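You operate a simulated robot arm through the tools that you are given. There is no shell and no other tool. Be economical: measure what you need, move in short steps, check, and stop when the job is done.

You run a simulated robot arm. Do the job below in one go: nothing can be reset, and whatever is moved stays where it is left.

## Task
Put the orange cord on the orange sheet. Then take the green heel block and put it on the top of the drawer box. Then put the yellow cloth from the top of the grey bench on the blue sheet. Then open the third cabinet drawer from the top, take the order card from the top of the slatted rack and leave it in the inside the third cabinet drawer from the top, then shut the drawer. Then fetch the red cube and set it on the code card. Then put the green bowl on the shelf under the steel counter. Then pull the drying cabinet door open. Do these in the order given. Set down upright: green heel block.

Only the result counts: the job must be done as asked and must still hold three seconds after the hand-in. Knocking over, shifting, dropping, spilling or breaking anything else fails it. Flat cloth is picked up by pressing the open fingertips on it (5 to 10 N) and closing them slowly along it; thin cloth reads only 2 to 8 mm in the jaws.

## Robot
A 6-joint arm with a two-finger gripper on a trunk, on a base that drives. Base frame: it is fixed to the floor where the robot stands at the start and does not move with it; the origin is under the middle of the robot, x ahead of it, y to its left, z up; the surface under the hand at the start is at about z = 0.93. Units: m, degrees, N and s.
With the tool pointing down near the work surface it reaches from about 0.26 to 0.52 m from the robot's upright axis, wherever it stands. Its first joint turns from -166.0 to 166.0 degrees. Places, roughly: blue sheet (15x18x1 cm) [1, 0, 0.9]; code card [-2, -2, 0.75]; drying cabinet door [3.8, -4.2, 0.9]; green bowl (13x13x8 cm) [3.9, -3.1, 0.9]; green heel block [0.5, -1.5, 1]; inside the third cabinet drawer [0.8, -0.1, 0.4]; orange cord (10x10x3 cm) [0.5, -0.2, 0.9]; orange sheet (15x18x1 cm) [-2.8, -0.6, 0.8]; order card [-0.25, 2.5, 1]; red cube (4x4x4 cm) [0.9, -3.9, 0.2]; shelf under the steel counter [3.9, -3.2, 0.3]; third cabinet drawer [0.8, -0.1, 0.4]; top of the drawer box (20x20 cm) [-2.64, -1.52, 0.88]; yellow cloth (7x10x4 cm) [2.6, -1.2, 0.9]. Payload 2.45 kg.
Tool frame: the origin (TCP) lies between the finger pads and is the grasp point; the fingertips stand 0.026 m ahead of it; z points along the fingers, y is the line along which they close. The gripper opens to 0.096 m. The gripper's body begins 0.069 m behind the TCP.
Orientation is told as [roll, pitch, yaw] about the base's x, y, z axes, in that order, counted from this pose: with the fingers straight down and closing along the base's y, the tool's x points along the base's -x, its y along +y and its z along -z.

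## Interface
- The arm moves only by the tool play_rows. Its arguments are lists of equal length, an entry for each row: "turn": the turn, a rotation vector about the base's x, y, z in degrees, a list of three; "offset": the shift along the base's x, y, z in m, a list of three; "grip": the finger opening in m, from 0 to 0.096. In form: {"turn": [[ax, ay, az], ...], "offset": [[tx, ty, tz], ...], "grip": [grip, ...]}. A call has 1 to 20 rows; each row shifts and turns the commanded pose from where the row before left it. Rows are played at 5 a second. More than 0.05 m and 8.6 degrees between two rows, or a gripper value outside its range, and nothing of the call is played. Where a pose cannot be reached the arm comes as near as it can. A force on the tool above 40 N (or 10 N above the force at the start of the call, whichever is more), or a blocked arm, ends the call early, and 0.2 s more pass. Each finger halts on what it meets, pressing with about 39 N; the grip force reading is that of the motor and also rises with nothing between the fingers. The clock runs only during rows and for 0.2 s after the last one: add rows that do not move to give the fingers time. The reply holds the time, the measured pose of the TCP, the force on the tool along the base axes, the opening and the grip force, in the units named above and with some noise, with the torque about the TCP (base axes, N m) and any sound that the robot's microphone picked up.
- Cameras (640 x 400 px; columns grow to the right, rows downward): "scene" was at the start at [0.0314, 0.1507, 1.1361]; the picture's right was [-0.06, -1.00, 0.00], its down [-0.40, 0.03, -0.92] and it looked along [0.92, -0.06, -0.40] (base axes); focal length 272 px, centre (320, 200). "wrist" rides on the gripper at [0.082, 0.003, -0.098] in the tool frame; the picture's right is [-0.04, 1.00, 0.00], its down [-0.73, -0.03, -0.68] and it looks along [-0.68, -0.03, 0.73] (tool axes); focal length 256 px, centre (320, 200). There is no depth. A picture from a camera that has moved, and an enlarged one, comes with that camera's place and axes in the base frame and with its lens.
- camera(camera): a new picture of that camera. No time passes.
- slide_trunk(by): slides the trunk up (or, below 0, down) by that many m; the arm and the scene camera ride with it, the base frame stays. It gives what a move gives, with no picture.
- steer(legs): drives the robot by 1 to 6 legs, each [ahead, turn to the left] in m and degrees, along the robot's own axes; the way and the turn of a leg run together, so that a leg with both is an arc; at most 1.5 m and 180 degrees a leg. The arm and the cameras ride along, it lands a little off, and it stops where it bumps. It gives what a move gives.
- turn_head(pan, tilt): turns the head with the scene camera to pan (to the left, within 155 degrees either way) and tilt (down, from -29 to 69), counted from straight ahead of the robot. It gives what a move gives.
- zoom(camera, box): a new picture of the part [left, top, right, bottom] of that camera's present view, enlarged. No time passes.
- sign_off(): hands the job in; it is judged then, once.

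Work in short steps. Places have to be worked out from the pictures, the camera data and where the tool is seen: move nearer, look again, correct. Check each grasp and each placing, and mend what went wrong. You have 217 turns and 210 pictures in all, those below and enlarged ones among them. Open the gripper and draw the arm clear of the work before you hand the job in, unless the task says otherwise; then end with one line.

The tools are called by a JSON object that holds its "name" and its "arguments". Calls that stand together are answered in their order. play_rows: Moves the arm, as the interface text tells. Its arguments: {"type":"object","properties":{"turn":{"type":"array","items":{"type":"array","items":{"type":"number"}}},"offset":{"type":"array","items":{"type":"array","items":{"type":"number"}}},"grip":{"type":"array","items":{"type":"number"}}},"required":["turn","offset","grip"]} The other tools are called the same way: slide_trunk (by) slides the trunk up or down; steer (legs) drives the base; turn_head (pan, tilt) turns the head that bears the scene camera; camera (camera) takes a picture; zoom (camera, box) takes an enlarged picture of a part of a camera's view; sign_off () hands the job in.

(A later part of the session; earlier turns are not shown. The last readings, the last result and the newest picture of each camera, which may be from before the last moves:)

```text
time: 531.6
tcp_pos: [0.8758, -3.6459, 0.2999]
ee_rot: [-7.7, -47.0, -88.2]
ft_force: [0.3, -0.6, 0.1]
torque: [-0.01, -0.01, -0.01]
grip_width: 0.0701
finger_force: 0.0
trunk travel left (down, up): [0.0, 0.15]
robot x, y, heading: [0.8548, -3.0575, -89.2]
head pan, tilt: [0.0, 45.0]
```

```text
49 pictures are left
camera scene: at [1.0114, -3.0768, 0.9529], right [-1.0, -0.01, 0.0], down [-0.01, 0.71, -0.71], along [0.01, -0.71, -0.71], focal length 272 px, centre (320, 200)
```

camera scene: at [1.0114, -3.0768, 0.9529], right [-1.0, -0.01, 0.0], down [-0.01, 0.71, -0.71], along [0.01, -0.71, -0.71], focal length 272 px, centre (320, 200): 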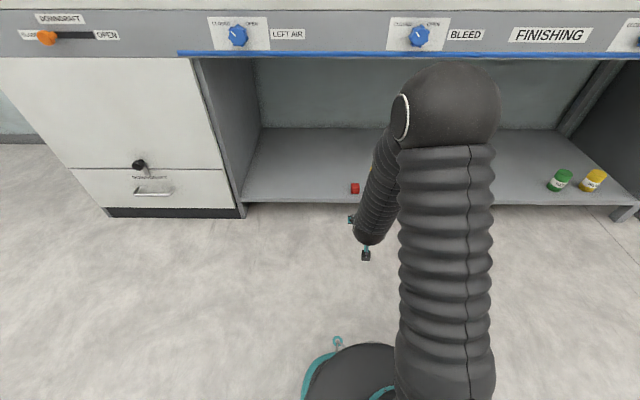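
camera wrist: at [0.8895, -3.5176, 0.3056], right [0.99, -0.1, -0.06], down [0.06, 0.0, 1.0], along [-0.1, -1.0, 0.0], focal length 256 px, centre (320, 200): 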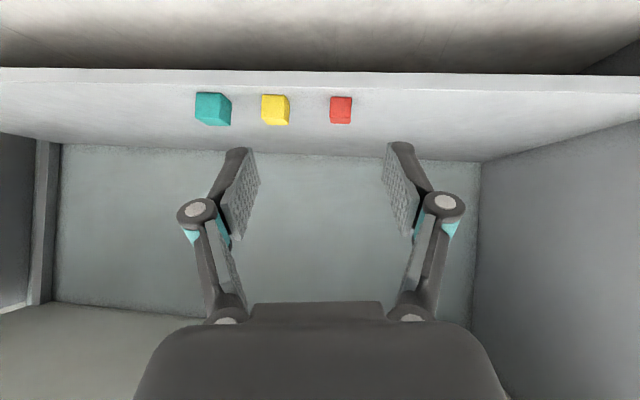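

Triangulated cube centre ≈(0.871,-3.94,0.155), shelf top ≈0.135. Drive 0.24 m ahead under the bench at this height.

{"name": "steer", "arguments": {"legs": [[0.24, 0]]}}

{"name": "camera", "arguments": {"camera": "wrist"}}

```text
time: 533.4
tcp_pos: [0.8787, -3.8855, 0.3004]
ee_rot: [-7.7, -47.0, -88.4]
ft_force: [0.2, -0.2, 0.3]
torque: [0.01, -0.02, 0.02]
grip_width: 0.0701
finger_force: 0.1
trunk travel left (down, up): [0.0, 0.15]
robot x, y, heading: [0.857, -3.2965, -88.9]
head pan, tilt: [0.0, 45.0]
```

```text
48 pictures are left
camera wrist: at [0.8919, -3.7568, 0.306], right [0.99, -0.1, -0.06], down [0.06, 0.0, 1.0], along [-0.1, -1.0, 0.0], focal length 256 px, centre (320, 200)
```

wrist: 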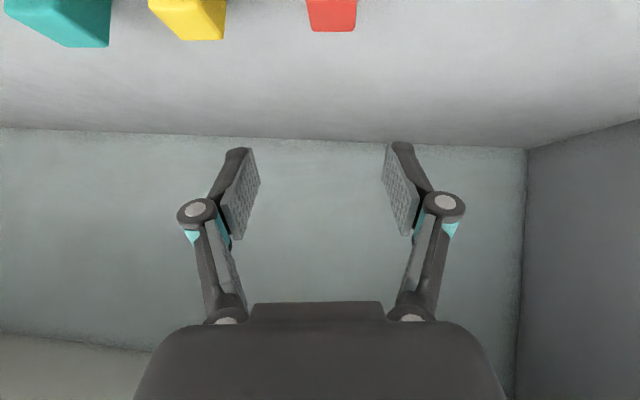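

Cube centre confirmed ≈(0.874,-3.935). Descend diagonally to straddle it.

{"name": "play_rows", "arguments": {"turn": [[0, 0, 0], [0, 0, 0], [0, 0, 0], [0, 0, 0]], "offset": [[-0.002, -0.015, -0.045], [-0.002, -0.015, -0.045], [-0.001, -0.018, -0.035], [0, 0, 0]], "grip": [0.07, 0.07, 0.07, 0.07]}}

{"name": "camera", "arguments": {"camera": "wrist"}}

```text
time: 534.4
tcp_pos: [0.8723, -3.9344, 0.1758]
ee_rot: [-7.8, -47.0, -88.5]
ft_force: [-0.4, 0.8, -0.6]
torque: [0.01, -0.03, 0.01]
grip_width: 0.07
finger_force: 0.0
trunk travel left (down, up): [0.0, 0.15]
robot x, y, heading: [0.8558, -3.2951, -89.1]
head pan, tilt: [0.0, 45.0]
```

```text
47 pictures are left
camera wrist: at [0.8873, -3.8054, 0.1813], right [0.99, -0.1, -0.06], down [0.06, 0.0, 1.0], along [-0.1, -0.99, 0.0], focal length 256 px, centre (320, 200)
```

wrist: 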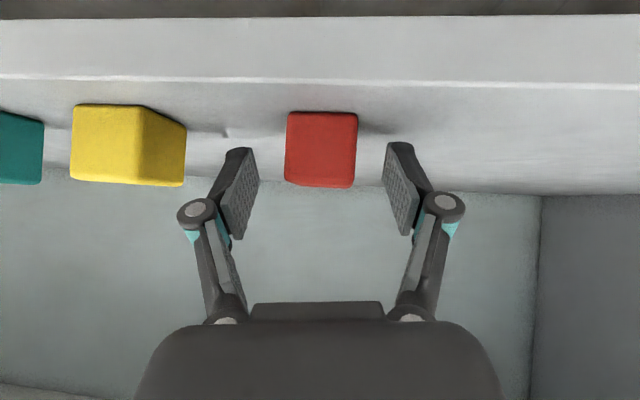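

Front face is at y≈-3.949, so I go 3 cm further in and 7 mm lower, then close.

{"name": "play_rows", "arguments": {"turn": [[0, 0, 0], [0, 0, 0], [0, 0, 0], [0, 0, 0], [0, 0, 0], [0, 0, 0]], "offset": [[-0.003, -0.03, -0.007], [0, 0, 0], [0, 0, 0], [0, 0, 0], [0, 0, 0], [0, 0, 0]], "grip": [0.07, 0.07, 0.05, 0.03, 0.02, 0.02]}}

{"name": "camera", "arguments": {"camera": "wrist"}}

```text
time: 535.8
tcp_pos: [0.8684, -3.9643, 0.1692]
ee_rot: [-7.7, -46.9, -88.4]
ft_force: [0.3, 0.1, 1.7]
torque: [-0.02, -0.01, 0.01]
grip_width: 0.0311
finger_force: 39.4
trunk travel left (down, up): [0.0, 0.15]
robot x, y, heading: [0.857, -3.2956, -89.3]
head pan, tilt: [0.0, 45.0]
```

```text
46 pictures are left
camera wrist: at [0.8836, -3.8349, 0.1744], right [0.99, -0.1, -0.06], down [0.06, 0.0, 1.0], along [-0.1, -0.99, 0.0], focal length 256 px, centre (320, 200)
```

wrist: 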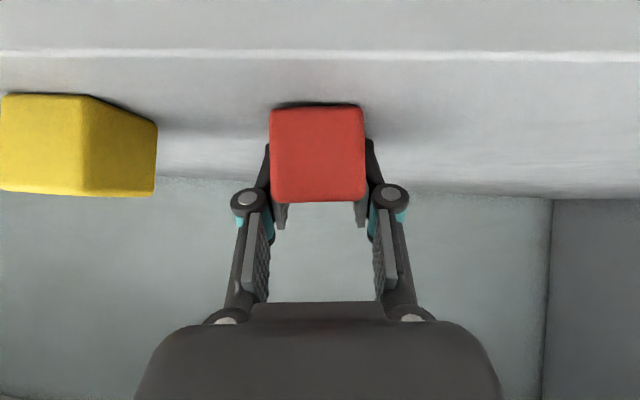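

Cube gripped (31 mm). Lift 8 cm (well under the apron) and reverse out.

{"name": "play_rows", "arguments": {"turn": [[0, 0, 0], [0, 0, 0], [0, 0, 0], [0, 0, 0]], "offset": [[0, 0, 0.02], [0, 0, 0.03], [0, 0, 0.04], [0, 0, 0]], "grip": [0.01, 0.01, 0.01, 0.01]}}

{"name": "steer", "arguments": {"legs": [[-0.35, 0]]}}

{"name": "camera", "arguments": {"camera": "wrist"}}

```text
time: 536.8
tcp_pos: [0.8699, -3.9633, 0.2591]
ee_rot: [-7.8, -46.9, -88.3]
ft_force: [0.5, -0.2, -0.3]
torque: [0.01, 0.01, 0.02]
grip_width: 0.0312
finger_force: 38.6
trunk travel left (down, up): [0.0, 0.15]
robot x, y, heading: [0.8548, -3.2962, -89.2]
head pan, tilt: [0.0, 45.0]
```

```text
time: 539.0
tcp_pos: [0.8653, -3.6141, 0.2605]
ee_rot: [-7.8, -47.0, -88.5]
ft_force: [0.7, -0.3, 0.1]
torque: [0.01, 0.01, -0.02]
grip_width: 0.0314
finger_force: 38.9
trunk travel left (down, up): [0.0, 0.15]
robot x, y, heading: [0.8555, -2.9473, -88.9]
head pan, tilt: [0.0, 45.0]
```

```text
45 pictures are left
camera wrist: at [0.8792, -3.4861, 0.265], right [0.99, -0.1, -0.06], down [0.06, 0.0, 1.0], along [-0.1, -1.0, 0.0], focal length 256 px, centre (320, 200)
```

wrist: 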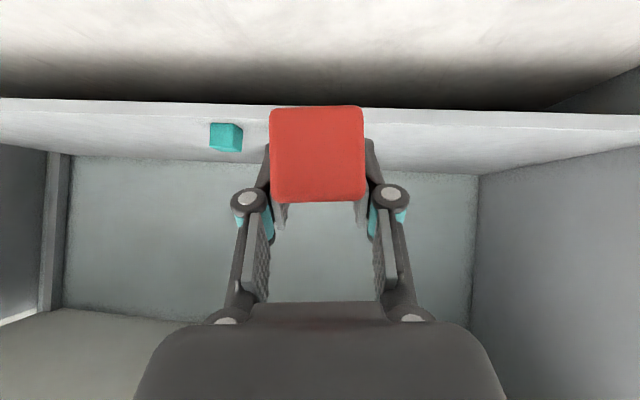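

Cube held. Raise the arm (keeping its pitch, since the cube was gripped level that way), raise the trunk, and drive to the island's south side near x=-2.

{"name": "play_rows", "arguments": {"turn": [[0, 0, 0], [0, 0, 0], [0, 0, 0], [0, 0, 0], [0, 0, 0], [0, 0, 0], [0, 0, 0], [0, 0, 0], [0, 0, 0], [0, 0, 0], [0, 0, 0], [0, 0, 0], [0, 0, 0], [0, 0, 0]], "offset": [[0, 0, 0.045], [0, 0, 0.045], [0, 0.01, 0.045], [0, 0.015, 0.045], [0, 0.015, 0.045], [0, 0.015, 0.045], [0, 0.015, 0.045], [0, 0.015, 0.045], [0, 0.015, 0.045], [0, 0.015, 0.045], [0, 0.015, 0.045], [0, 0.015, 0.045], [0, 0.015, 0.045], [0, 0, 0]], "grip": [0.01, 0.01, 0.01, 0.01, 0.01, 0.01, 0.01, 0.01, 0.01, 0.01, 0.01, 0.01, 0.01, 0.01]}}

{"name": "slide_trunk", "arguments": {"by": 0.15}}

{"name": "steer", "arguments": {"legs": [[0.1, -85], [1.4, 0], [1.35, 0], [0, -90]]}}

{"name": "turn_head", "arguments": {"pan": 0, "tilt": 25}}

{"name": "camera", "arguments": {"camera": "scene"}}

```text
time: 542.0
tcp_pos: [0.865, -3.4527, 0.8456]
ee_rot: [-7.8, -46.9, -88.3]
ft_force: [-0.3, -0.3, 0.6]
torque: [0.01, 0.01, 0.03]
grip_width: 0.0312
finger_force: 39.2
trunk travel left (down, up): [0.0, 0.15]
robot x, y, heading: [0.8517, -2.9482, -89.0]
head pan, tilt: [0.0, 45.0]
```

```text
time: 543.8
tcp_pos: [0.8636, -3.4541, 0.9942]
ee_rot: [-7.7, -46.9, -88.4]
ft_force: [-0.1, -0.5, -0.9]
torque: [0.0, -0.01, 0.0]
grip_width: 0.0314
finger_force: 39.4
trunk travel left (down, up): [-0.15, 0.0]
robot x, y, heading: [0.8542, -2.9469, -89.6]
head pan, tilt: [0.0, 45.0]
```

```text
time: 564.4
tcp_pos: [-1.969, -2.8161, 0.9956]
ee_rot: [-7.6, -47.0, 96.9]
ft_force: [1.5, -0.4, 0.0]
torque: [0.01, 0.01, -0.01]
grip_width: 0.0309
finger_force: 38.8
trunk travel left (down, up): [-0.15, 0.0]
robot x, y, heading: [-1.9133, -3.3187, 96.1]
head pan, tilt: [0.0, 45.0]
```

```text
time: 565.2
tcp_pos: [-1.9691, -2.8168, 0.9955]
ee_rot: [-7.7, -46.9, 97.0]
ft_force: [1.0, 0.0, -0.4]
torque: [0.02, 0.02, 0.02]
grip_width: 0.0309
finger_force: 39.6
trunk travel left (down, up): [-0.15, 0.0]
robot x, y, heading: [-1.9085, -3.3161, 96.2]
head pan, tilt: [0.0, 25.0]
```

```text
44 pictures are left
camera scene: at [-2.0717, -3.3045, 1.1335], right [0.99, 0.11, 0.0], down [0.05, -0.42, -0.91], along [-0.1, 0.9, -0.42], focal length 272 px, centre (320, 200)
```

scene: 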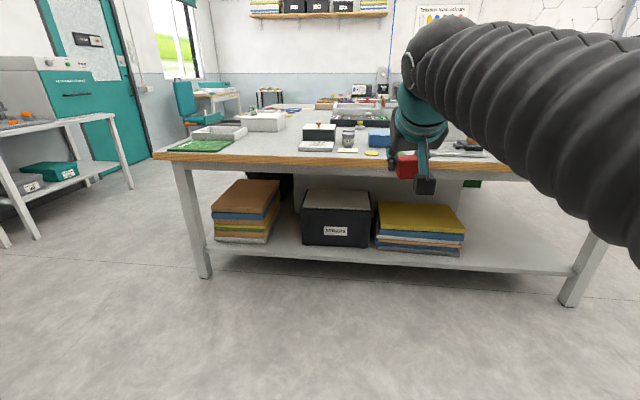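

The island's south edge is at y≈-2.23. Approach 0.5 m and look for the code card.

{"name": "steer", "arguments": {"legs": [[0.5, 0]]}}

{"name": "camera", "arguments": {"camera": "scene"}}

{"name": "zoom", "arguments": {"camera": "scene", "box": [250, 110, 450, 235]}}

```text
time: 568.2
tcp_pos: [-2.0238, -2.3146, 0.995]
ee_rot: [-7.6, -47.0, 97.0]
ft_force: [0.0, -0.8, -0.3]
torque: [-0.01, -0.01, 0.01]
grip_width: 0.0313
finger_force: 38.3
trunk travel left (down, up): [-0.15, 0.0]
robot x, y, heading: [-1.9645, -2.8179, 96.4]
head pan, tilt: [0.0, 25.0]
```

```text
43 pictures are left
camera scene: at [-2.1263, -2.8037, 1.1335], right [0.99, 0.11, 0.0], down [0.05, -0.42, -0.91], along [-0.1, 0.9, -0.42], focal length 272 px, centre (320, 200)
```

scene: 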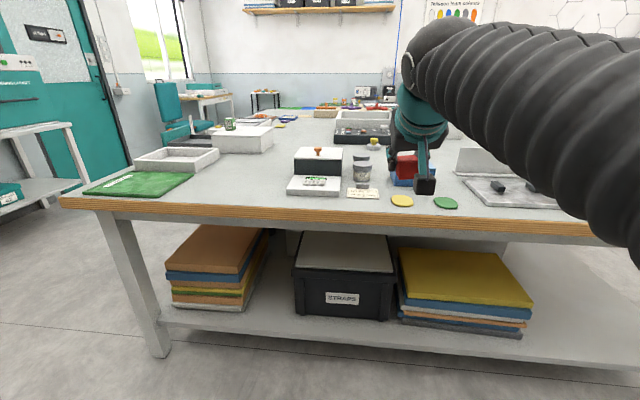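

```text
3.20 times, centred on (350, 172) of scene
camera zoom: at [-2.1263, -2.8037, 1.1335], right [0.99, 0.11, 0.0], down [0.05, -0.42, -0.91], along [-0.1, 0.9, -0.42], focal length 870 px, centre (224, 288)
```

zoom: 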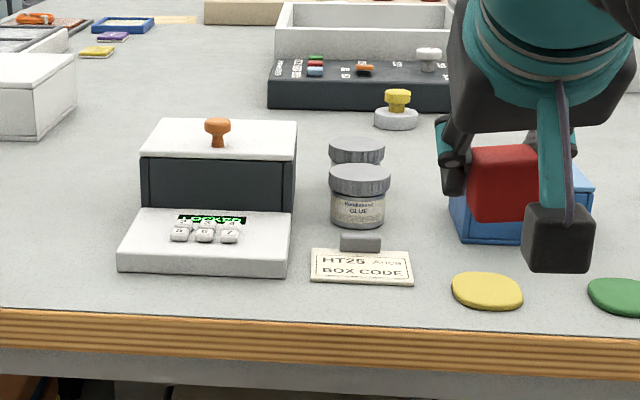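

The code card ("BOX CODE") is at ≈(-2.08,-2.03) with a clip at its back edge. I drive 0.28 m ahead and bring the cube above it for a check.

{"name": "steer", "arguments": {"legs": [[0.28, 0]]}}

{"name": "play_rows", "arguments": {"turn": [[0, 0, 0], [0, 0, 0], [0, 0, 0], [0, 0, 0]], "offset": [[-0.015, -0.015, -0.03], [-0.01, -0.01, -0.04], [0, 0, -0.03], [0, 0, 0]], "grip": [0.01, 0.01, 0.01, 0.01]}}

{"name": "camera", "arguments": {"camera": "wrist"}}

{"name": "camera", "arguments": {"camera": "scene"}}

```text
time: 570.1
tcp_pos: [-2.0535, -2.0378, 0.9942]
ee_rot: [-7.7, -46.9, 96.9]
ft_force: [-0.4, -0.2, 0.2]
torque: [-0.02, 0.04, -0.02]
grip_width: 0.031
finger_force: 39.0
trunk travel left (down, up): [-0.15, 0.0]
robot x, y, heading: [-1.9949, -2.5427, 96.1]
head pan, tilt: [0.0, 25.0]
```

```text
time: 571.1
tcp_pos: [-2.0785, -2.0639, 0.8952]
ee_rot: [-7.6, -47.0, 97.0]
ft_force: [-0.2, 0.3, -0.1]
torque: [0.02, 0.02, 0.0]
grip_width: 0.031
finger_force: 39.0
trunk travel left (down, up): [-0.15, 0.0]
robot x, y, heading: [-1.999, -2.542, 96.3]
head pan, tilt: [0.0, 25.0]
```

```text
41 pictures are left
camera wrist: at [-2.0786, -2.1908, 0.9007], right [-1.0, 0.0, -0.06], down [-0.06, 0.0, 1.0], along [0.0, 1.0, 0.0], focal length 256 px, centre (320, 200)
```

wrist: 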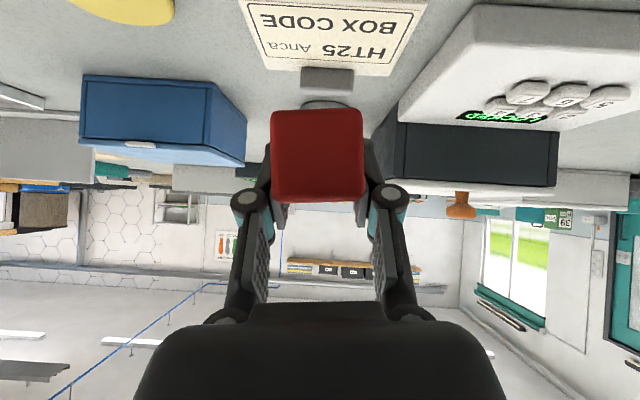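

```text
40 pictures are left
camera scene: at [-2.1563, -2.5276, 1.1335], right [0.99, 0.11, 0.0], down [0.05, -0.42, -0.91], along [-0.1, 0.9, -0.42], focal length 272 px, centre (320, 200)
```

scene: 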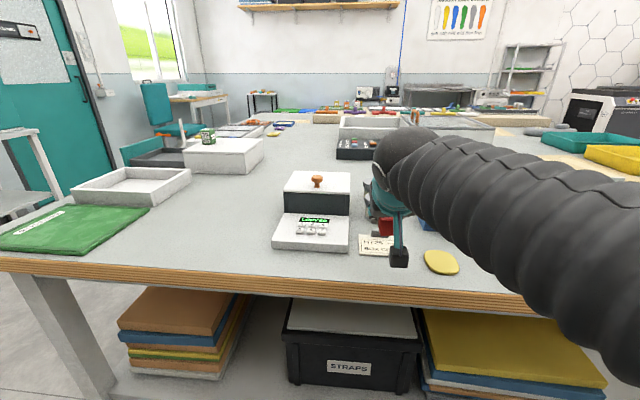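

Card spans y≈-2.068..-1.995 with the clip front at y≈-1.997 and top z≈0.817; the cube sits 2.7 cm robot-side of the TCP. Target TCP (-2.083,-2.021), cube centre y≈-2.048. Move over and descend to 0.845.

{"name": "play_rows", "arguments": {"turn": [[0, 0, 0], [0, 0, 0], [0, 0, 0], [0, 0, 0]], "offset": [[-0.004, 0.043, 0], [0, 0, -0.03], [0, 0, -0.02], [0, 0, 0]], "grip": [0.01, 0.01, 0.01, 0.01]}}

{"name": "camera", "arguments": {"camera": "wrist"}}

```text
time: 572.1
tcp_pos: [-2.0821, -2.0221, 0.8446]
ee_rot: [-7.9, -46.9, 97.0]
ft_force: [-0.5, -0.6, -0.1]
torque: [-0.03, 0.02, 0.0]
grip_width: 0.0313
finger_force: 38.7
trunk travel left (down, up): [-0.15, 0.0]
robot x, y, heading: [-1.9921, -2.541, 96.2]
head pan, tilt: [0.0, 25.0]
```

```text
39 pictures are left
camera wrist: at [-2.0822, -2.1475, 0.8498], right [-1.0, 0.0, -0.06], down [-0.06, 0.0, 1.0], along [0.0, 1.0, 0.0], focal length 256 px, centre (320, 200)
```

wrist: 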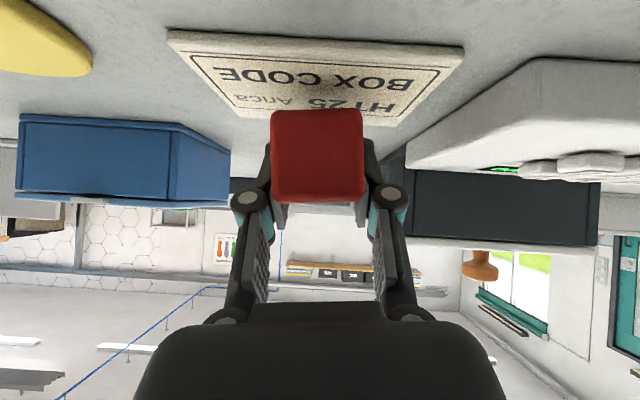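

Cube hovers 1.7 cm above the card, over its near-middle. Lower 13 mm, then release.

{"name": "play_rows", "arguments": {"turn": [[0, 0, 0], [0, 0, 0], [0, 0, 0], [0, 0, 0]], "offset": [[0, 0.001, -0.006], [0, 0, -0.005], [0, 0, -0.003], [0, 0, 0]], "grip": [0.01, 0.01, 0.01, 0.01]}}

{"name": "camera", "arguments": {"camera": "wrist"}}

```text
time: 573.1
tcp_pos: [-2.0812, -2.0202, 0.8332]
ee_rot: [-7.7, -47.2, 97.0]
ft_force: [1.1, 0.9, 16.5]
torque: [-0.26, 0.17, -0.02]
grip_width: 0.0315
finger_force: 39.0
trunk travel left (down, up): [-0.15, 0.0]
robot x, y, heading: [-1.9905, -2.5441, 96.3]
head pan, tilt: [0.0, 25.0]
```

```text
38 pictures are left
camera wrist: at [-2.0827, -2.1465, 0.8379], right [-1.0, 0.0, -0.06], down [-0.06, -0.01, 1.0], along [0.0, 1.0, 0.01], focal length 256 px, centre (320, 200)
```

wrist: 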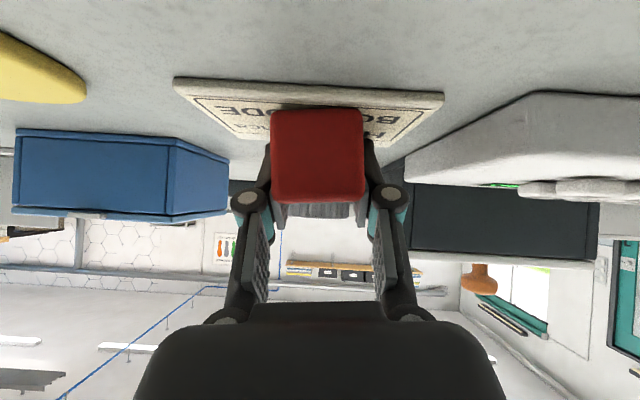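

Contact (16 N). Open the fingers and rise straight up.

{"name": "play_rows", "arguments": {"turn": [[0, 0, 0], [0, 0, 0], [0, 0, 0], [0, 0, 0], [0, 0, 0], [0, 0, 0], [0, 0, 0]], "offset": [[0, 0, 0.001], [0, 0, 0], [0, 0, 0.01], [0, 0, 0.03], [0, 0, 0.04], [0, -0.02, 0.04], [0, -0.03, 0]], "grip": [0.038, 0.055, 0.06, 0.06, 0.06, 0.06, 0.06]}}

{"name": "camera", "arguments": {"camera": "wrist"}}

{"name": "zoom", "arguments": {"camera": "scene", "box": [260, 180, 460, 300]}}

```text
time: 574.7
tcp_pos: [-2.0819, -2.0698, 0.952]
ee_rot: [-7.8, -46.9, 97.0]
ft_force: [-0.1, -0.6, -1.5]
torque: [0.02, -0.03, -0.04]
grip_width: 0.0601
finger_force: 0.0
trunk travel left (down, up): [-0.15, 0.0]
robot x, y, heading: [-1.9955, -2.5379, 96.2]
head pan, tilt: [0.0, 25.0]
```

```text
37 pictures are left
camera wrist: at [-2.0831, -2.1959, 0.9578], right [-1.0, 0.0, -0.06], down [-0.06, 0.0, 1.0], along [0.0, 1.0, 0.0], focal length 256 px, centre (320, 200)
```

wrist: 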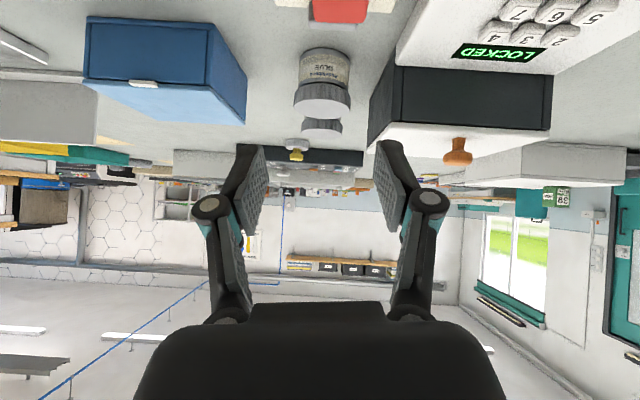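

```text
3.20 times, centred on (360, 240) of scene
camera zoom: at [-2.1564, -2.5273, 1.1335], right [0.99, 0.11, 0.0], down [0.05, -0.42, -0.91], along [-0.1, 0.9, -0.42], focal length 870 px, centre (192, 72)
```

zoom: 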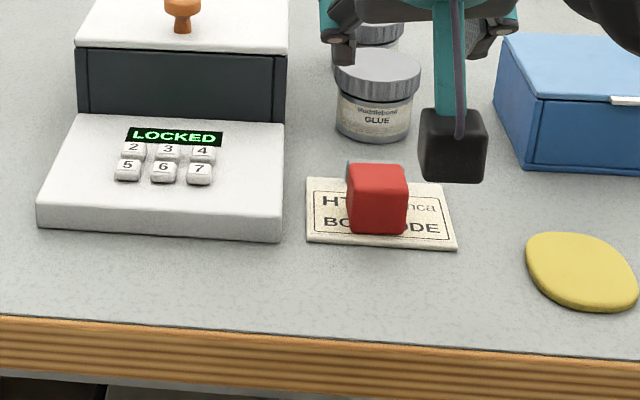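

The red cube stands on the code card. Next the green bowl: straighten the tool, back away, and drive east toward (3.9,-3.1).

{"name": "play_rows", "arguments": {"turn": [[-7.9, 0.27, 0.53], [-7.9, 0.27, 0.53], [-7.9, 0.27, 0.53], [-7.9, 0.27, 0.53], [-7.9, 0.27, 0.53], [-7.9, 0.27, 0.53], [0, 0, 0]], "offset": [[0, -0.01, 0.01], [0, -0.01, 0.01], [0, -0.01, 0.01], [0, -0.01, 0.01], [0, -0.01, 0.0], [0, -0.01, 0], [0, 0, 0]], "grip": [0.06, 0.06, 0.06, 0.06, 0.06, 0.06, 0.06]}}

{"name": "steer", "arguments": {"legs": [[-0.3, 0], [0, -96], [1.5, 0], [1.5, 0], [1.5, 0]]}}

{"name": "turn_head", "arguments": {"pan": 0, "tilt": 15}}

{"name": "camera", "arguments": {"camera": "scene"}}

```text
time: 576.3
tcp_pos: [-2.0807, -2.1303, 0.9923]
ee_rot: [0.2, 0.1, 97.0]
ft_force: [0.3, -1.2, 0.9]
torque: [-0.01, 0.01, 0.01]
grip_width: 0.0602
finger_force: 0.0
trunk travel left (down, up): [-0.15, 0.0]
robot x, y, heading: [-1.9942, -2.5434, 96.2]
head pan, tilt: [0.0, 25.0]
```

```text
time: 603.6
tcp_pos: [2.9692, -2.9388, 0.9932]
ee_rot: [0.1, 0.1, -1.5]
ft_force: [0.0, 0.2, 0.1]
torque: [0.02, 0.0, 0.01]
grip_width: 0.0603
finger_force: 0.1
trunk travel left (down, up): [-0.15, 0.0]
robot x, y, heading: [2.5477, -2.9607, -2.2]
head pan, tilt: [0.0, 25.0]
```

```text
time: 604.4
tcp_pos: [2.97, -2.938, 0.9918]
ee_rot: [0.1, 0.0, -1.5]
ft_force: [0.4, 0.2, 0.1]
torque: [0.03, 0.01, 0.02]
grip_width: 0.0601
finger_force: 0.0
trunk travel left (down, up): [-0.15, 0.0]
robot x, y, heading: [2.5453, -2.9627, -2.1]
head pan, tilt: [0.0, 15.0]
```

```text
35 pictures are left
camera scene: at [2.5876, -2.808, 1.1497], right [-0.04, -1.0, 0.0], down [-0.26, 0.01, -0.97], along [0.96, -0.04, -0.26], focal length 272 px, centre (320, 200)
```

scene: 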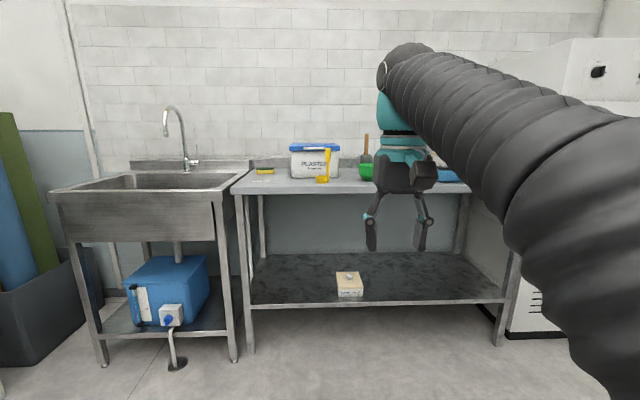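

Counter front x≈3.74, lower shelf z≈0.31 (a small box stands there at y≈-3.0). The bowl is behind my hand around (3.9,-3.12). Approach and view from the wrist.

{"name": "steer", "arguments": {"legs": [[0, -8], [0.75, 0], [0, 10]]}}

{"name": "camera", "arguments": {"camera": "wrist"}}

{"name": "camera", "arguments": {"camera": "scene"}}

```text
time: 609.7
tcp_pos: [3.7013, -3.0609, 0.9929]
ee_rot: [0.1, 0.0, 0.2]
ft_force: [0.0, -0.4, 0.5]
torque: [-0.02, 0.01, -0.02]
grip_width: 0.0603
finger_force: 0.0
trunk travel left (down, up): [-0.15, 0.0]
robot x, y, heading: [3.2875, -3.0971, -0.8]
head pan, tilt: [0.0, 15.0]
```

```text
34 pictures are left
camera wrist: at [3.6222, -3.0565, 1.0894], right [0.04, 1.0, 0.0], down [0.73, -0.03, 0.68], along [0.68, -0.02, -0.73], focal length 256 px, centre (320, 200)
```

wrist: 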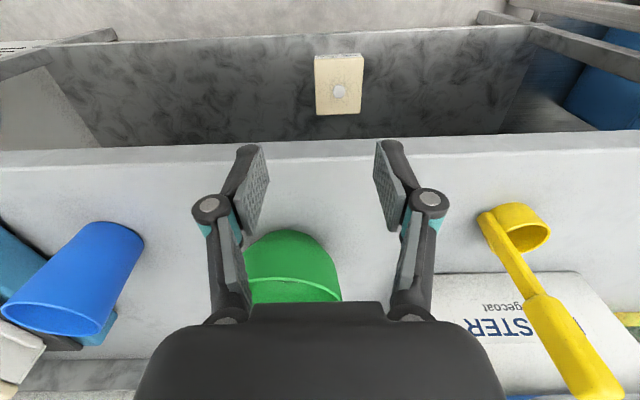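

```text
33 pictures are left
camera scene: at [3.3177, -2.9423, 1.1498], right [-0.01, -1.0, 0.0], down [-0.26, 0.0, -0.97], along [0.97, -0.01, -0.26], focal length 272 px, centre (320, 200)
```

scene: 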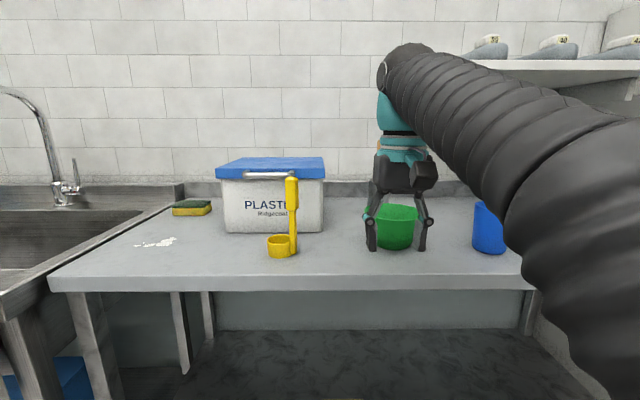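

Bowl: centre ≈(3.90,-3.11), rim z≈0.965, base z≈0.885, rim radius ~6.5 cm. I'll pinch its left (+y) wall. Shift the hand left first, then drive 0.15 m nearer.

{"name": "play_rows", "arguments": {"turn": [[0, 0, 0], [0, 0, 0], [0, 0, 0]], "offset": [[0, 0.03, 0.01], [0, 0.03, 0.01], [0, 0, 0]], "grip": [0.05, 0.05, 0.05]}}

{"name": "steer", "arguments": {"legs": [[0.15, 0]]}}

{"name": "camera", "arguments": {"camera": "wrist"}}

```text
time: 610.5
tcp_pos: [3.704, -3.0004, 1.0095]
ee_rot: [0.1, -0.3, 0.2]
ft_force: [0.6, -0.4, -0.3]
torque: [0.01, 0.03, 0.01]
grip_width: 0.0499
finger_force: 0.1
trunk travel left (down, up): [-0.15, 0.0]
robot x, y, heading: [3.2842, -3.0982, -0.4]
head pan, tilt: [0.0, 15.0]
```

```text
time: 611.9
tcp_pos: [3.8524, -3.0026, 1.0101]
ee_rot: [0.0, -0.4, 0.2]
ft_force: [1.1, 0.3, 0.6]
torque: [0.0, -0.02, 0.01]
grip_width: 0.05
finger_force: 0.0
trunk travel left (down, up): [-0.15, 0.0]
robot x, y, heading: [3.4348, -3.1011, -0.5]
head pan, tilt: [0.0, 15.0]
```

```text
32 pictures are left
camera wrist: at [3.7719, -2.9973, 1.1072], right [0.04, 1.0, 0.0], down [0.73, -0.03, 0.68], along [0.68, -0.02, -0.73], focal length 256 px, centre (320, 200)
```

wrist: 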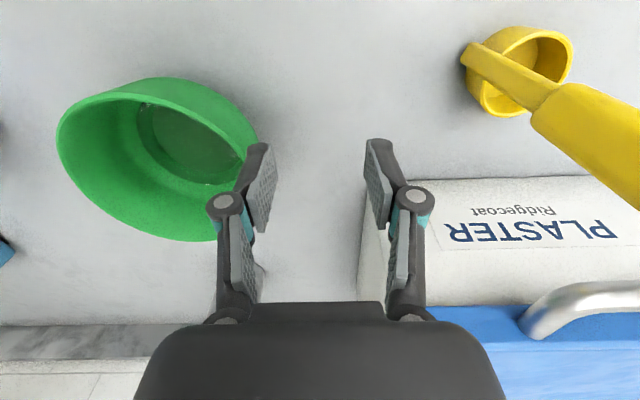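

The empty bowl's rim centre is ≈(3.881,-3.10). I place the open fingers over its left wall at (3.881,-3.040) and go down.

{"name": "play_rows", "arguments": {"turn": [[0, 0, 0], [0, 0, 0], [0, 0, 0], [0, 0, 0]], "offset": [[0.029, -0.0375, 0], [0, 0, -0.03], [0, 0, -0.025], [0, 0, 0]], "grip": [0.05, 0.05, 0.05, 0.05]}}

{"name": "camera", "arguments": {"camera": "wrist"}}

```text
time: 612.9
tcp_pos: [3.882, -3.0382, 0.956]
ee_rot: [0.2, -0.3, 0.2]
ft_force: [0.7, 0.5, -0.2]
torque: [0.02, 0.01, 0.01]
grip_width: 0.05
finger_force: 0.0
trunk travel left (down, up): [-0.15, 0.0]
robot x, y, heading: [3.4365, -3.0999, -0.5]
head pan, tilt: [0.0, 15.0]
```

```text
31 pictures are left
camera wrist: at [3.8007, -3.0348, 1.0518], right [0.04, 1.0, 0.0], down [0.73, -0.03, 0.68], along [0.68, -0.02, -0.73], focal length 256 px, centre (320, 200)
```

wrist: 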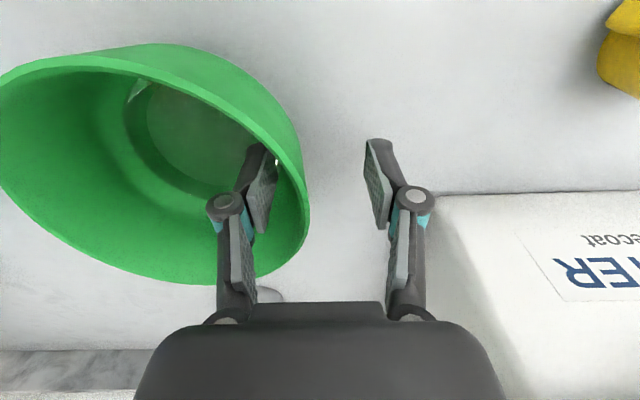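

The wall is ~6 mm right of centre. Adjust, lower slightly, and close.

{"name": "play_rows", "arguments": {"turn": [[0, 0, 0], [0, 0, 0], [0, 0, 0], [0, 0, 0], [0, 0, 0], [0, 0, 0]], "offset": [[0, -0.006, -0.006], [0, 0, 0], [0, 0, 0], [0, 0, 0], [0, 0, 0], [0, 0, 0]], "grip": [0.05, 0.035, 0.02, 0.01, 0.0, 0.0]}}

{"name": "play_rows", "arguments": {"turn": [[0, 0, 0], [0, 0, 0], [0, 0, 0]], "offset": [[0, 0, 0.015], [0, 0, 0.03], [0, 0, 0]], "grip": [0, 0, 0]}}

{"name": "camera", "arguments": {"camera": "wrist"}}

```text
time: 614.3
tcp_pos: [3.8803, -3.0447, 0.9508]
ee_rot: [0.1, -0.4, 0.2]
ft_force: [-8.3, -14.4, 17.7]
torque: [-2.16, 0.1, -0.93]
grip_width: 0.014
finger_force: 38.7
trunk travel left (down, up): [-0.15, 0.0]
robot x, y, heading: [3.4342, -3.1005, -0.8]
head pan, tilt: [0.0, 15.0]
```

```text
time: 615.1
tcp_pos: [3.8818, -3.0449, 0.9937]
ee_rot: [0.1, -0.2, 0.2]
ft_force: [-0.1, 1.2, -1.6]
torque: [0.1, 0.0, 0.0]
grip_width: 0.0073
finger_force: 35.7
trunk travel left (down, up): [-0.15, 0.0]
robot x, y, heading: [3.4336, -3.0999, -0.6]
head pan, tilt: [0.0, 15.0]
```

```text
30 pictures are left
camera wrist: at [3.8012, -3.0406, 1.0912], right [0.04, 1.0, 0.0], down [0.73, -0.03, 0.68], along [0.68, -0.02, -0.73], focal length 256 px, centre (320, 200)
```

wrist: 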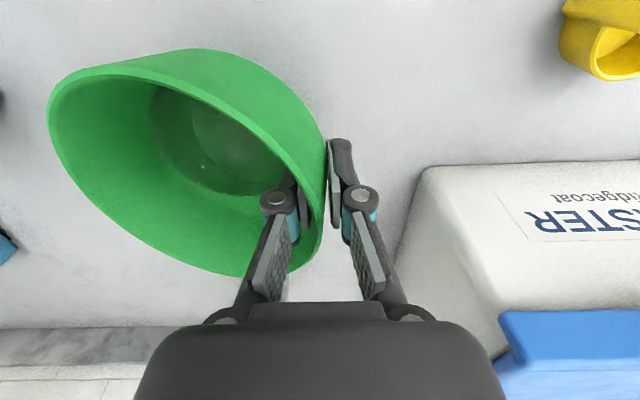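

The bowl is held by its wall (tilted a bit). Lift slightly more, back out 0.4 m, lower the trunk, then lower the arm while levelling the bowl.

{"name": "play_rows", "arguments": {"turn": [[0, 0, 0], [0, 0, 0]], "offset": [[0, 0, 0.02], [0, 0, 0]], "grip": [0, 0]}}

{"name": "steer", "arguments": {"legs": [[-0.42, 0]]}}

{"name": "slide_trunk", "arguments": {"by": -0.15}}

{"name": "play_rows", "arguments": {"turn": [[-1.5, 0, 0], [-1.5, 0, 0], [-1.5, 0, 0], [-1.5, 0, 0], [-1.5, 0, 0], [-1.5, 0, 0], [-1.5, 0, 0], [-1.5, 0, 0], [-1.5, 0, 0], [-1.5, 0, 0], [0, 0, 0]], "offset": [[0.01, -0.0115, -0.041], [0.01, -0.0115, -0.041], [0.01, -0.0115, -0.041], [0.01, -0.0115, -0.041], [0.01, -0.0115, -0.041], [0.01, -0.0115, -0.041], [0.01, -0.0115, -0.041], [0.01, -0.0115, -0.041], [0.01, -0.0115, -0.041], [0.01, -0.0115, -0.035], [0, 0, 0]], "grip": [0, 0, 0, 0, 0, 0, 0, 0, 0, 0, 0]}}

{"name": "camera", "arguments": {"camera": "wrist"}}

{"name": "camera", "arguments": {"camera": "scene"}}

```text
time: 615.7
tcp_pos: [3.8812, -3.045, 1.0088]
ee_rot: [0.1, -0.5, 0.1]
ft_force: [0.1, 0.3, -1.2]
torque: [0.1, 0.04, -0.02]
grip_width: 0.0076
finger_force: 35.4
out of reach, approached as far as the arm can: row 1
trunk travel left (down, up): [-0.15, 0.0]
robot x, y, heading: [3.4306, -3.1011, -0.2]
head pan, tilt: [0.0, 15.0]
```

```text
time: 618.3
tcp_pos: [3.4618, -3.0407, 1.009]
ee_rot: [0.2, -0.5, 0.4]
ft_force: [0.1, 0.4, -1.3]
torque: [0.15, -0.03, -0.01]
grip_width: 0.0073
finger_force: 35.4
trunk travel left (down, up): [-0.15, 0.0]
robot x, y, heading: [3.0133, -3.0965, -0.6]
head pan, tilt: [0.0, 15.0]
```

```text
time: 620.0
tcp_pos: [3.4619, -3.0405, 0.8589]
ee_rot: [0.2, -0.5, 0.4]
ft_force: [0.6, -0.4, -1.6]
torque: [0.12, -0.01, -0.01]
grip_width: 0.0075
finger_force: 35.5
trunk travel left (down, up): [0.0, 0.15]
robot x, y, heading: [3.0142, -3.096, -0.3]
head pan, tilt: [0.0, 15.0]
```

```text
time: 622.4
tcp_pos: [3.561, -3.1537, 0.4534]
ee_rot: [-15.0, -0.4, 0.6]
ft_force: [0.5, 0.1, -2.6]
torque: [0.15, -0.01, -0.01]
grip_width: 0.0076
finger_force: 35.9
trunk travel left (down, up): [0.0, 0.15]
robot x, y, heading: [3.0118, -3.1005, -0.4]
head pan, tilt: [0.0, 15.0]
```

```text
29 pictures are left
camera wrist: at [3.4794, -3.1256, 0.5468], right [0.03, 0.97, -0.26], down [0.73, 0.15, 0.67], along [0.68, -0.21, -0.7], focal length 256 px, centre (320, 200)
```

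wrist: 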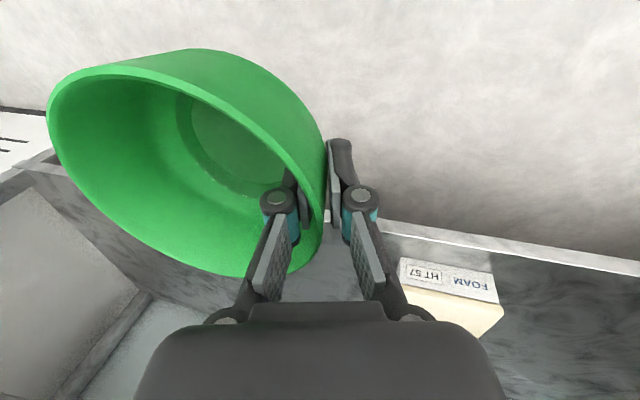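

```text
28 pictures are left
camera scene: at [3.0467, -2.9405, 0.9998], right [-0.01, -1.0, 0.0], down [-0.26, 0.0, -0.97], along [0.97, -0.01, -0.26], focal length 272 px, centre (320, 200)
```

scene: 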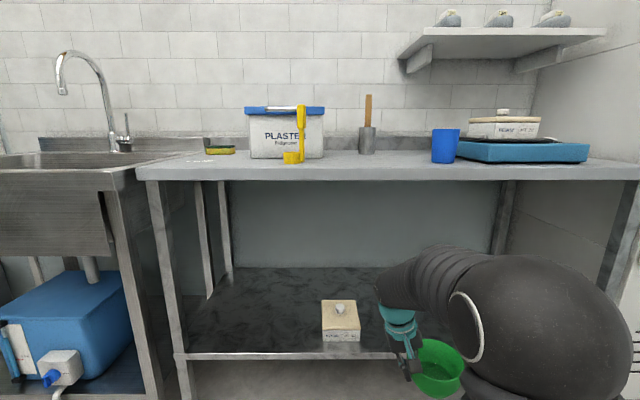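

Level enough and below the counter. Shelf z≈0.305; the foam box's right edge is y≈-3.09. I shift the bowl 4.5 cm further right and drive 0.26 m in.

{"name": "play_rows", "arguments": {"turn": [[0, 0, 0], [0, 0, 0], [0, 0, 0]], "offset": [[0.01, -0.025, 0], [0.01, -0.02, 0], [0, 0, 0]], "grip": [0, 0, 0]}}

{"name": "steer", "arguments": {"legs": [[0.26, 0]]}}

{"name": "camera", "arguments": {"camera": "wrist"}}

{"name": "camera", "arguments": {"camera": "scene"}}

```text
time: 623.2
tcp_pos: [3.5813, -3.1992, 0.4551]
ee_rot: [-14.8, -0.3, 0.6]
ft_force: [0.3, 0.4, -2.0]
torque: [0.16, 0.02, 0.0]
grip_width: 0.0075
finger_force: 35.4
trunk travel left (down, up): [0.0, 0.15]
robot x, y, heading: [3.0156, -3.0979, -0.3]
head pan, tilt: [0.0, 15.0]
```

```text
time: 625.1
tcp_pos: [3.8393, -3.2015, 0.4552]
ee_rot: [-14.7, -0.3, 0.5]
ft_force: [-0.8, -0.7, -1.8]
torque: [0.1, 0.04, 0.0]
grip_width: 0.0074
finger_force: 35.4
trunk travel left (down, up): [0.0, 0.15]
robot x, y, heading: [3.2723, -3.0991, -0.7]
head pan, tilt: [0.0, 15.0]
```

```text
27 pictures are left
camera wrist: at [3.7586, -3.1727, 0.5473], right [0.03, 0.97, -0.26], down [0.73, 0.15, 0.67], along [0.68, -0.21, -0.7], focal length 256 px, centre (320, 200)
```

wrist: 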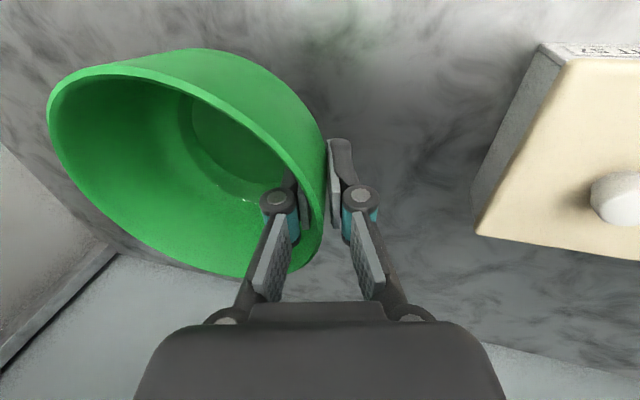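

```text
26 pictures are left
camera scene: at [3.3061, -2.9421, 0.9998], right [-0.01, -1.0, 0.0], down [-0.26, 0.0, -0.97], along [0.97, -0.01, -0.26], focal length 272 px, centre (320, 200)
```

scene: 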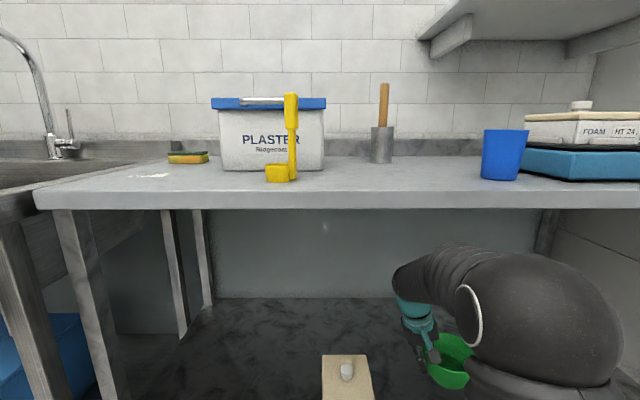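

Bowl is over the shelf, clear of the foam box. Lower slowly to contact.

{"name": "play_rows", "arguments": {"turn": [[0, 0, 0], [0, 0, 0], [0, 0, 0], [0, 0, 0], [0, 0, 0], [0, 0, 0], [0, 0, 0]], "offset": [[0.005, 0, -0.03], [0.005, 0, -0.025], [0, 0, -0.01], [0, 0, -0.005], [0, 0, -0.004], [0, 0, -0.004], [0, 0, 0]], "grip": [0, 0, 0, 0, 0, 0, 0]}}

```text
time: 626.7
tcp_pos: [3.8491, -3.2013, 0.3759]
ee_rot: [-14.8, -0.3, 0.4]
ft_force: [0.6, -0.1, -1.4]
torque: [0.13, -0.02, 0.02]
grip_width: 0.0076
finger_force: 35.3
trunk travel left (down, up): [0.0, 0.15]
robot x, y, heading: [3.275, -3.102, -0.3]
head pan, tilt: [0.0, 15.0]
```

{"name": "play_rows", "arguments": {"turn": [[0, 0, 0], [0, 0, 0], [0, 0, 0], [0, 0, 0], [0, 0, 0], [0, 0, 0]], "offset": [[0, 0, -0.004], [0, 0, -0.004], [0, 0, -0.004], [0, 0, -0.004], [0, 0, -0.004], [0, 0, 0]], "grip": [0, 0, 0, 0, 0, 0]}}

{"name": "camera", "arguments": {"camera": "wrist"}}

```text
time: 628.1
tcp_pos: [3.8501, -3.2013, 0.3552]
ee_rot: [-14.7, -0.3, 0.6]
ft_force: [0.1, -0.4, -1.4]
torque: [0.11, 0.02, 0.03]
grip_width: 0.0074
finger_force: 35.5
trunk travel left (down, up): [0.0, 0.15]
robot x, y, heading: [3.2728, -3.0986, -0.5]
head pan, tilt: [0.0, 15.0]
```

```text
25 pictures are left
camera wrist: at [3.7685, -3.1725, 0.4492], right [0.03, 0.97, -0.26], down [0.73, 0.15, 0.67], along [0.68, -0.21, -0.7], focal length 256 px, centre (320, 200)
```

wrist: 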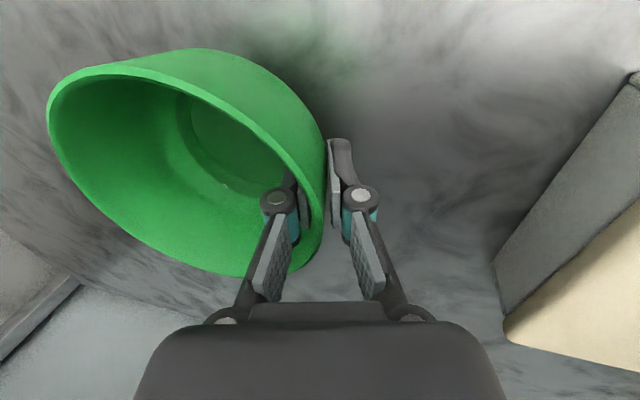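

Still free; the shelf is a bit lower than estimated. Continue down.

{"name": "play_rows", "arguments": {"turn": [[0, 0, 0], [0, 0, 0], [0, 0, 0], [0, 0, 0], [0, 0, 0], [0, 0, 0], [0, 0, 0]], "offset": [[0, 0, -0.004], [0, 0, -0.004], [0, 0, -0.004], [0, 0, -0.004], [0, 0, -0.004], [0, 0, -0.004], [0, 0, 0]], "grip": [0, 0, 0, 0, 0, 0, 0]}}

```text
time: 628.7
tcp_pos: [3.8496, -3.2011, 0.3537]
ee_rot: [-15.0, -0.4, 0.4]
ft_force: [-10.9, 3.6, 24.6]
torque: [-0.29, 0.36, -0.23]
grip_width: 0.0076
finger_force: 35.2
trunk travel left (down, up): [0.0, 0.15]
robot x, y, heading: [3.2706, -3.0982, -0.1]
head pan, tilt: [0.0, 15.0]
stopped in row 3: the force on the tool passed its limit at 46 N (the readings are from after the stop); the commanded pose is now the measured one
```

Contact (25–46 N). Open and withdraw along the tool axis.

{"name": "play_rows", "arguments": {"turn": [[0, 0, 0], [0, 0, 0], [0, 0, 0], [0, 0, 0], [0, 0, 0], [0, 0, 0]], "offset": [[0, 0, 0.001], [0, 0, 0], [0, 0.005, 0.019], [0, 0.008, 0.03], [0, 0.008, 0.03], [0, 0, 0]], "grip": [0.02, 0.04, 0.04, 0.04, 0.04, 0.04]}}

{"name": "camera", "arguments": {"camera": "wrist"}}

```text
time: 630.1
tcp_pos: [3.8512, -3.1809, 0.432]
ee_rot: [-15.0, -0.4, 0.5]
ft_force: [1.2, 0.1, 0.2]
torque: [0.0, 0.02, 0.04]
grip_width: 0.0404
finger_force: 0.0
trunk travel left (down, up): [0.0, 0.15]
robot x, y, heading: [3.2717, -3.0958, -0.1]
head pan, tilt: [0.0, 15.0]
```

```text
24 pictures are left
camera wrist: at [3.7689, -3.1513, 0.5242], right [0.03, 0.97, -0.26], down [0.73, 0.15, 0.67], along [0.69, -0.21, -0.7], focal length 256 px, centre (320, 200)
```

wrist: 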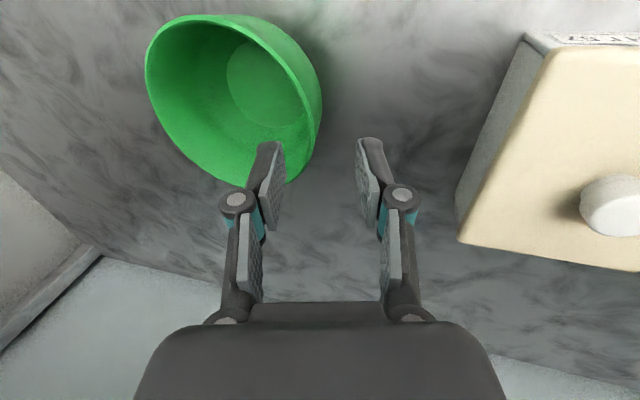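

The bowl stands on the shelf. Back out and check it and the drying cabinet from a distance.

{"name": "steer", "arguments": {"legs": [[-0.5, 0]]}}

{"name": "turn_head", "arguments": {"pan": -38, "tilt": 15}}

{"name": "camera", "arguments": {"camera": "scene"}}

```text
time: 633.1
tcp_pos: [3.3499, -3.1761, 0.4317]
ee_rot: [-15.1, -0.5, 0.6]
ft_force: [0.0, -0.3, -0.7]
torque: [-0.01, -0.01, 0.0]
grip_width: 0.0399
finger_force: 0.0
trunk travel left (down, up): [0.0, 0.15]
robot x, y, heading: [2.769, -3.0973, -0.2]
head pan, tilt: [0.0, 15.0]
```

```text
time: 634.1
tcp_pos: [3.349, -3.1767, 0.4311]
ee_rot: [-14.9, -0.5, 0.7]
ft_force: [-0.7, -0.3, -0.5]
torque: [0.0, -0.03, -0.02]
grip_width: 0.04
finger_force: 0.1
trunk travel left (down, up): [0.0, 0.15]
robot x, y, heading: [2.7712, -3.095, -0.4]
head pan, tilt: [-38.0, 15.0]
```

```text
23 pictures are left
camera scene: at [2.7843, -2.9967, 0.9998], right [-0.62, -0.79, 0.0], down [-0.2, 0.16, -0.97], along [0.76, -0.6, -0.26], focal length 272 px, centre (320, 200)
```

scene: 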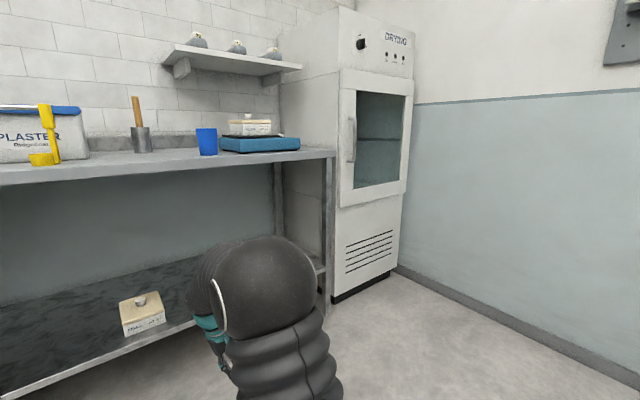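

Drying cabinet: front x≈3.84, y -3.93..-4.43, vertical handle at ≈(3.80,-3.99), z≈0.83–1.04, hinge on the far (-y) side. I raise trunk and arm and pitch the tool 56° forward.

{"name": "slide_trunk", "arguments": {"by": 0.15}}

{"name": "play_rows", "arguments": {"turn": [[1.5, 0, 0], [1.5, 0, 0], [1.5, 0, 0], [1.5, 0, 0], [1.5, 0, 0], [1.5, 0, 0], [1.5, 0, 0], [1.5, 0, 0], [1.5, 0, 0], [1.5, 0, 0], [0, -8, 0], [0, -8, 0], [0, -8, 0], [0, -8, 0], [0, -8, 0], [0, -8, 0], [0, -8, 0], [0, 0, 0]], "offset": [[0, 0, 0.035], [0, 0.01, 0.035], [0, 0.01, 0.035], [0, 0.01, 0.035], [0, 0.01, 0.035], [-0.02, 0.01, 0.035], [-0.02, 0.01, 0.035], [-0.02, 0.01, 0.035], [-0.02, 0.01, 0.03], [-0.02, 0, 0.03], [0, 0, 0], [0, 0, 0], [0, 0, 0], [0, 0, 0], [0, 0, 0], [0, 0, 0], [0, 0, 0], [0, 0, 0]], "grip": [0.05, 0.05, 0.05, 0.05, 0.05, 0.05, 0.05, 0.05, 0.05, 0.05, 0.06, 0.07, 0.08, 0.08, 0.08, 0.08, 0.08, 0.08]}}

{"name": "steer", "arguments": {"legs": [[0, -66], [0.96, 0], [0, 66]]}}

{"name": "turn_head", "arguments": {"pan": 0, "tilt": 15}}

{"name": "camera", "arguments": {"camera": "wrist"}}

{"name": "camera", "arguments": {"camera": "scene"}}

```text
time: 635.9
tcp_pos: [3.3489, -3.1763, 0.5815]
ee_rot: [-14.9, -0.5, 0.5]
ft_force: [-0.6, -0.2, 0.1]
torque: [0.01, 0.02, 0.05]
grip_width: 0.04
finger_force: 0.0
trunk travel left (down, up): [-0.15, 0.0]
robot x, y, heading: [2.7738, -3.0949, -0.1]
head pan, tilt: [-38.0, 15.0]
```

```text
time: 639.7
tcp_pos: [3.2499, -3.0965, 0.9219]
ee_rot: [-0.6, -56.7, 0.9]
ft_force: [-0.4, 0.3, -0.6]
torque: [-0.01, 0.01, 0.0]
grip_width: 0.0801
finger_force: 0.1
trunk travel left (down, up): [-0.15, 0.0]
robot x, y, heading: [2.7716, -3.1007, -0.1]
head pan, tilt: [-38.0, 15.0]
```

```text
time: 650.4
tcp_pos: [3.6267, -3.9898, 0.9208]
ee_rot: [-0.6, -56.6, -0.6]
ft_force: [-0.1, -0.1, 0.1]
torque: [-0.03, -0.02, 0.0]
grip_width: 0.0798
finger_force: 0.0
trunk travel left (down, up): [-0.15, 0.0]
robot x, y, heading: [3.1496, -3.9801, -1.5]
head pan, tilt: [-38.0, 15.0]
```

```text
time: 651.5
tcp_pos: [3.6269, -3.9901, 0.9225]
ee_rot: [-0.5, -56.6, -0.5]
ft_force: [-0.7, -0.7, 0.0]
torque: [0.0, -0.02, 0.0]
grip_width: 0.0802
finger_force: 0.2
trunk travel left (down, up): [-0.15, 0.0]
robot x, y, heading: [3.1451, -3.9758, -1.5]
head pan, tilt: [0.0, 15.0]
```

```text
22 pictures are left
camera wrist: at [3.5004, -3.9828, 0.9065], right [0.04, 1.0, 0.03], down [-0.16, -0.02, 0.99], along [0.99, -0.05, 0.16], focal length 256 px, centre (320, 200)
```

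wrist: 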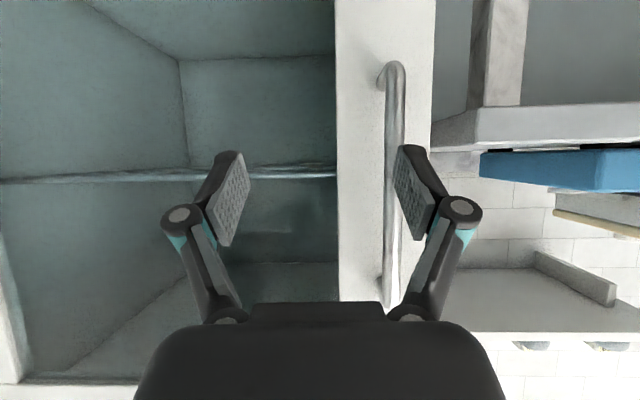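

```text
21 pictures are left
camera scene: at [3.185, -3.8213, 1.1498], right [-0.03, -1.0, 0.0], down [-0.26, 0.01, -0.97], along [0.97, -0.03, -0.26], focal length 272 px, centre (320, 200)
```

scene: 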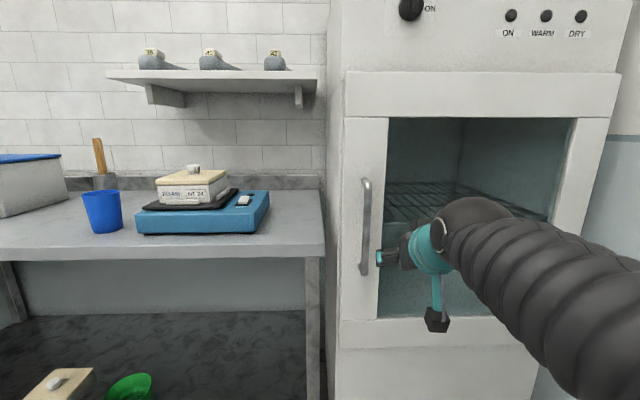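

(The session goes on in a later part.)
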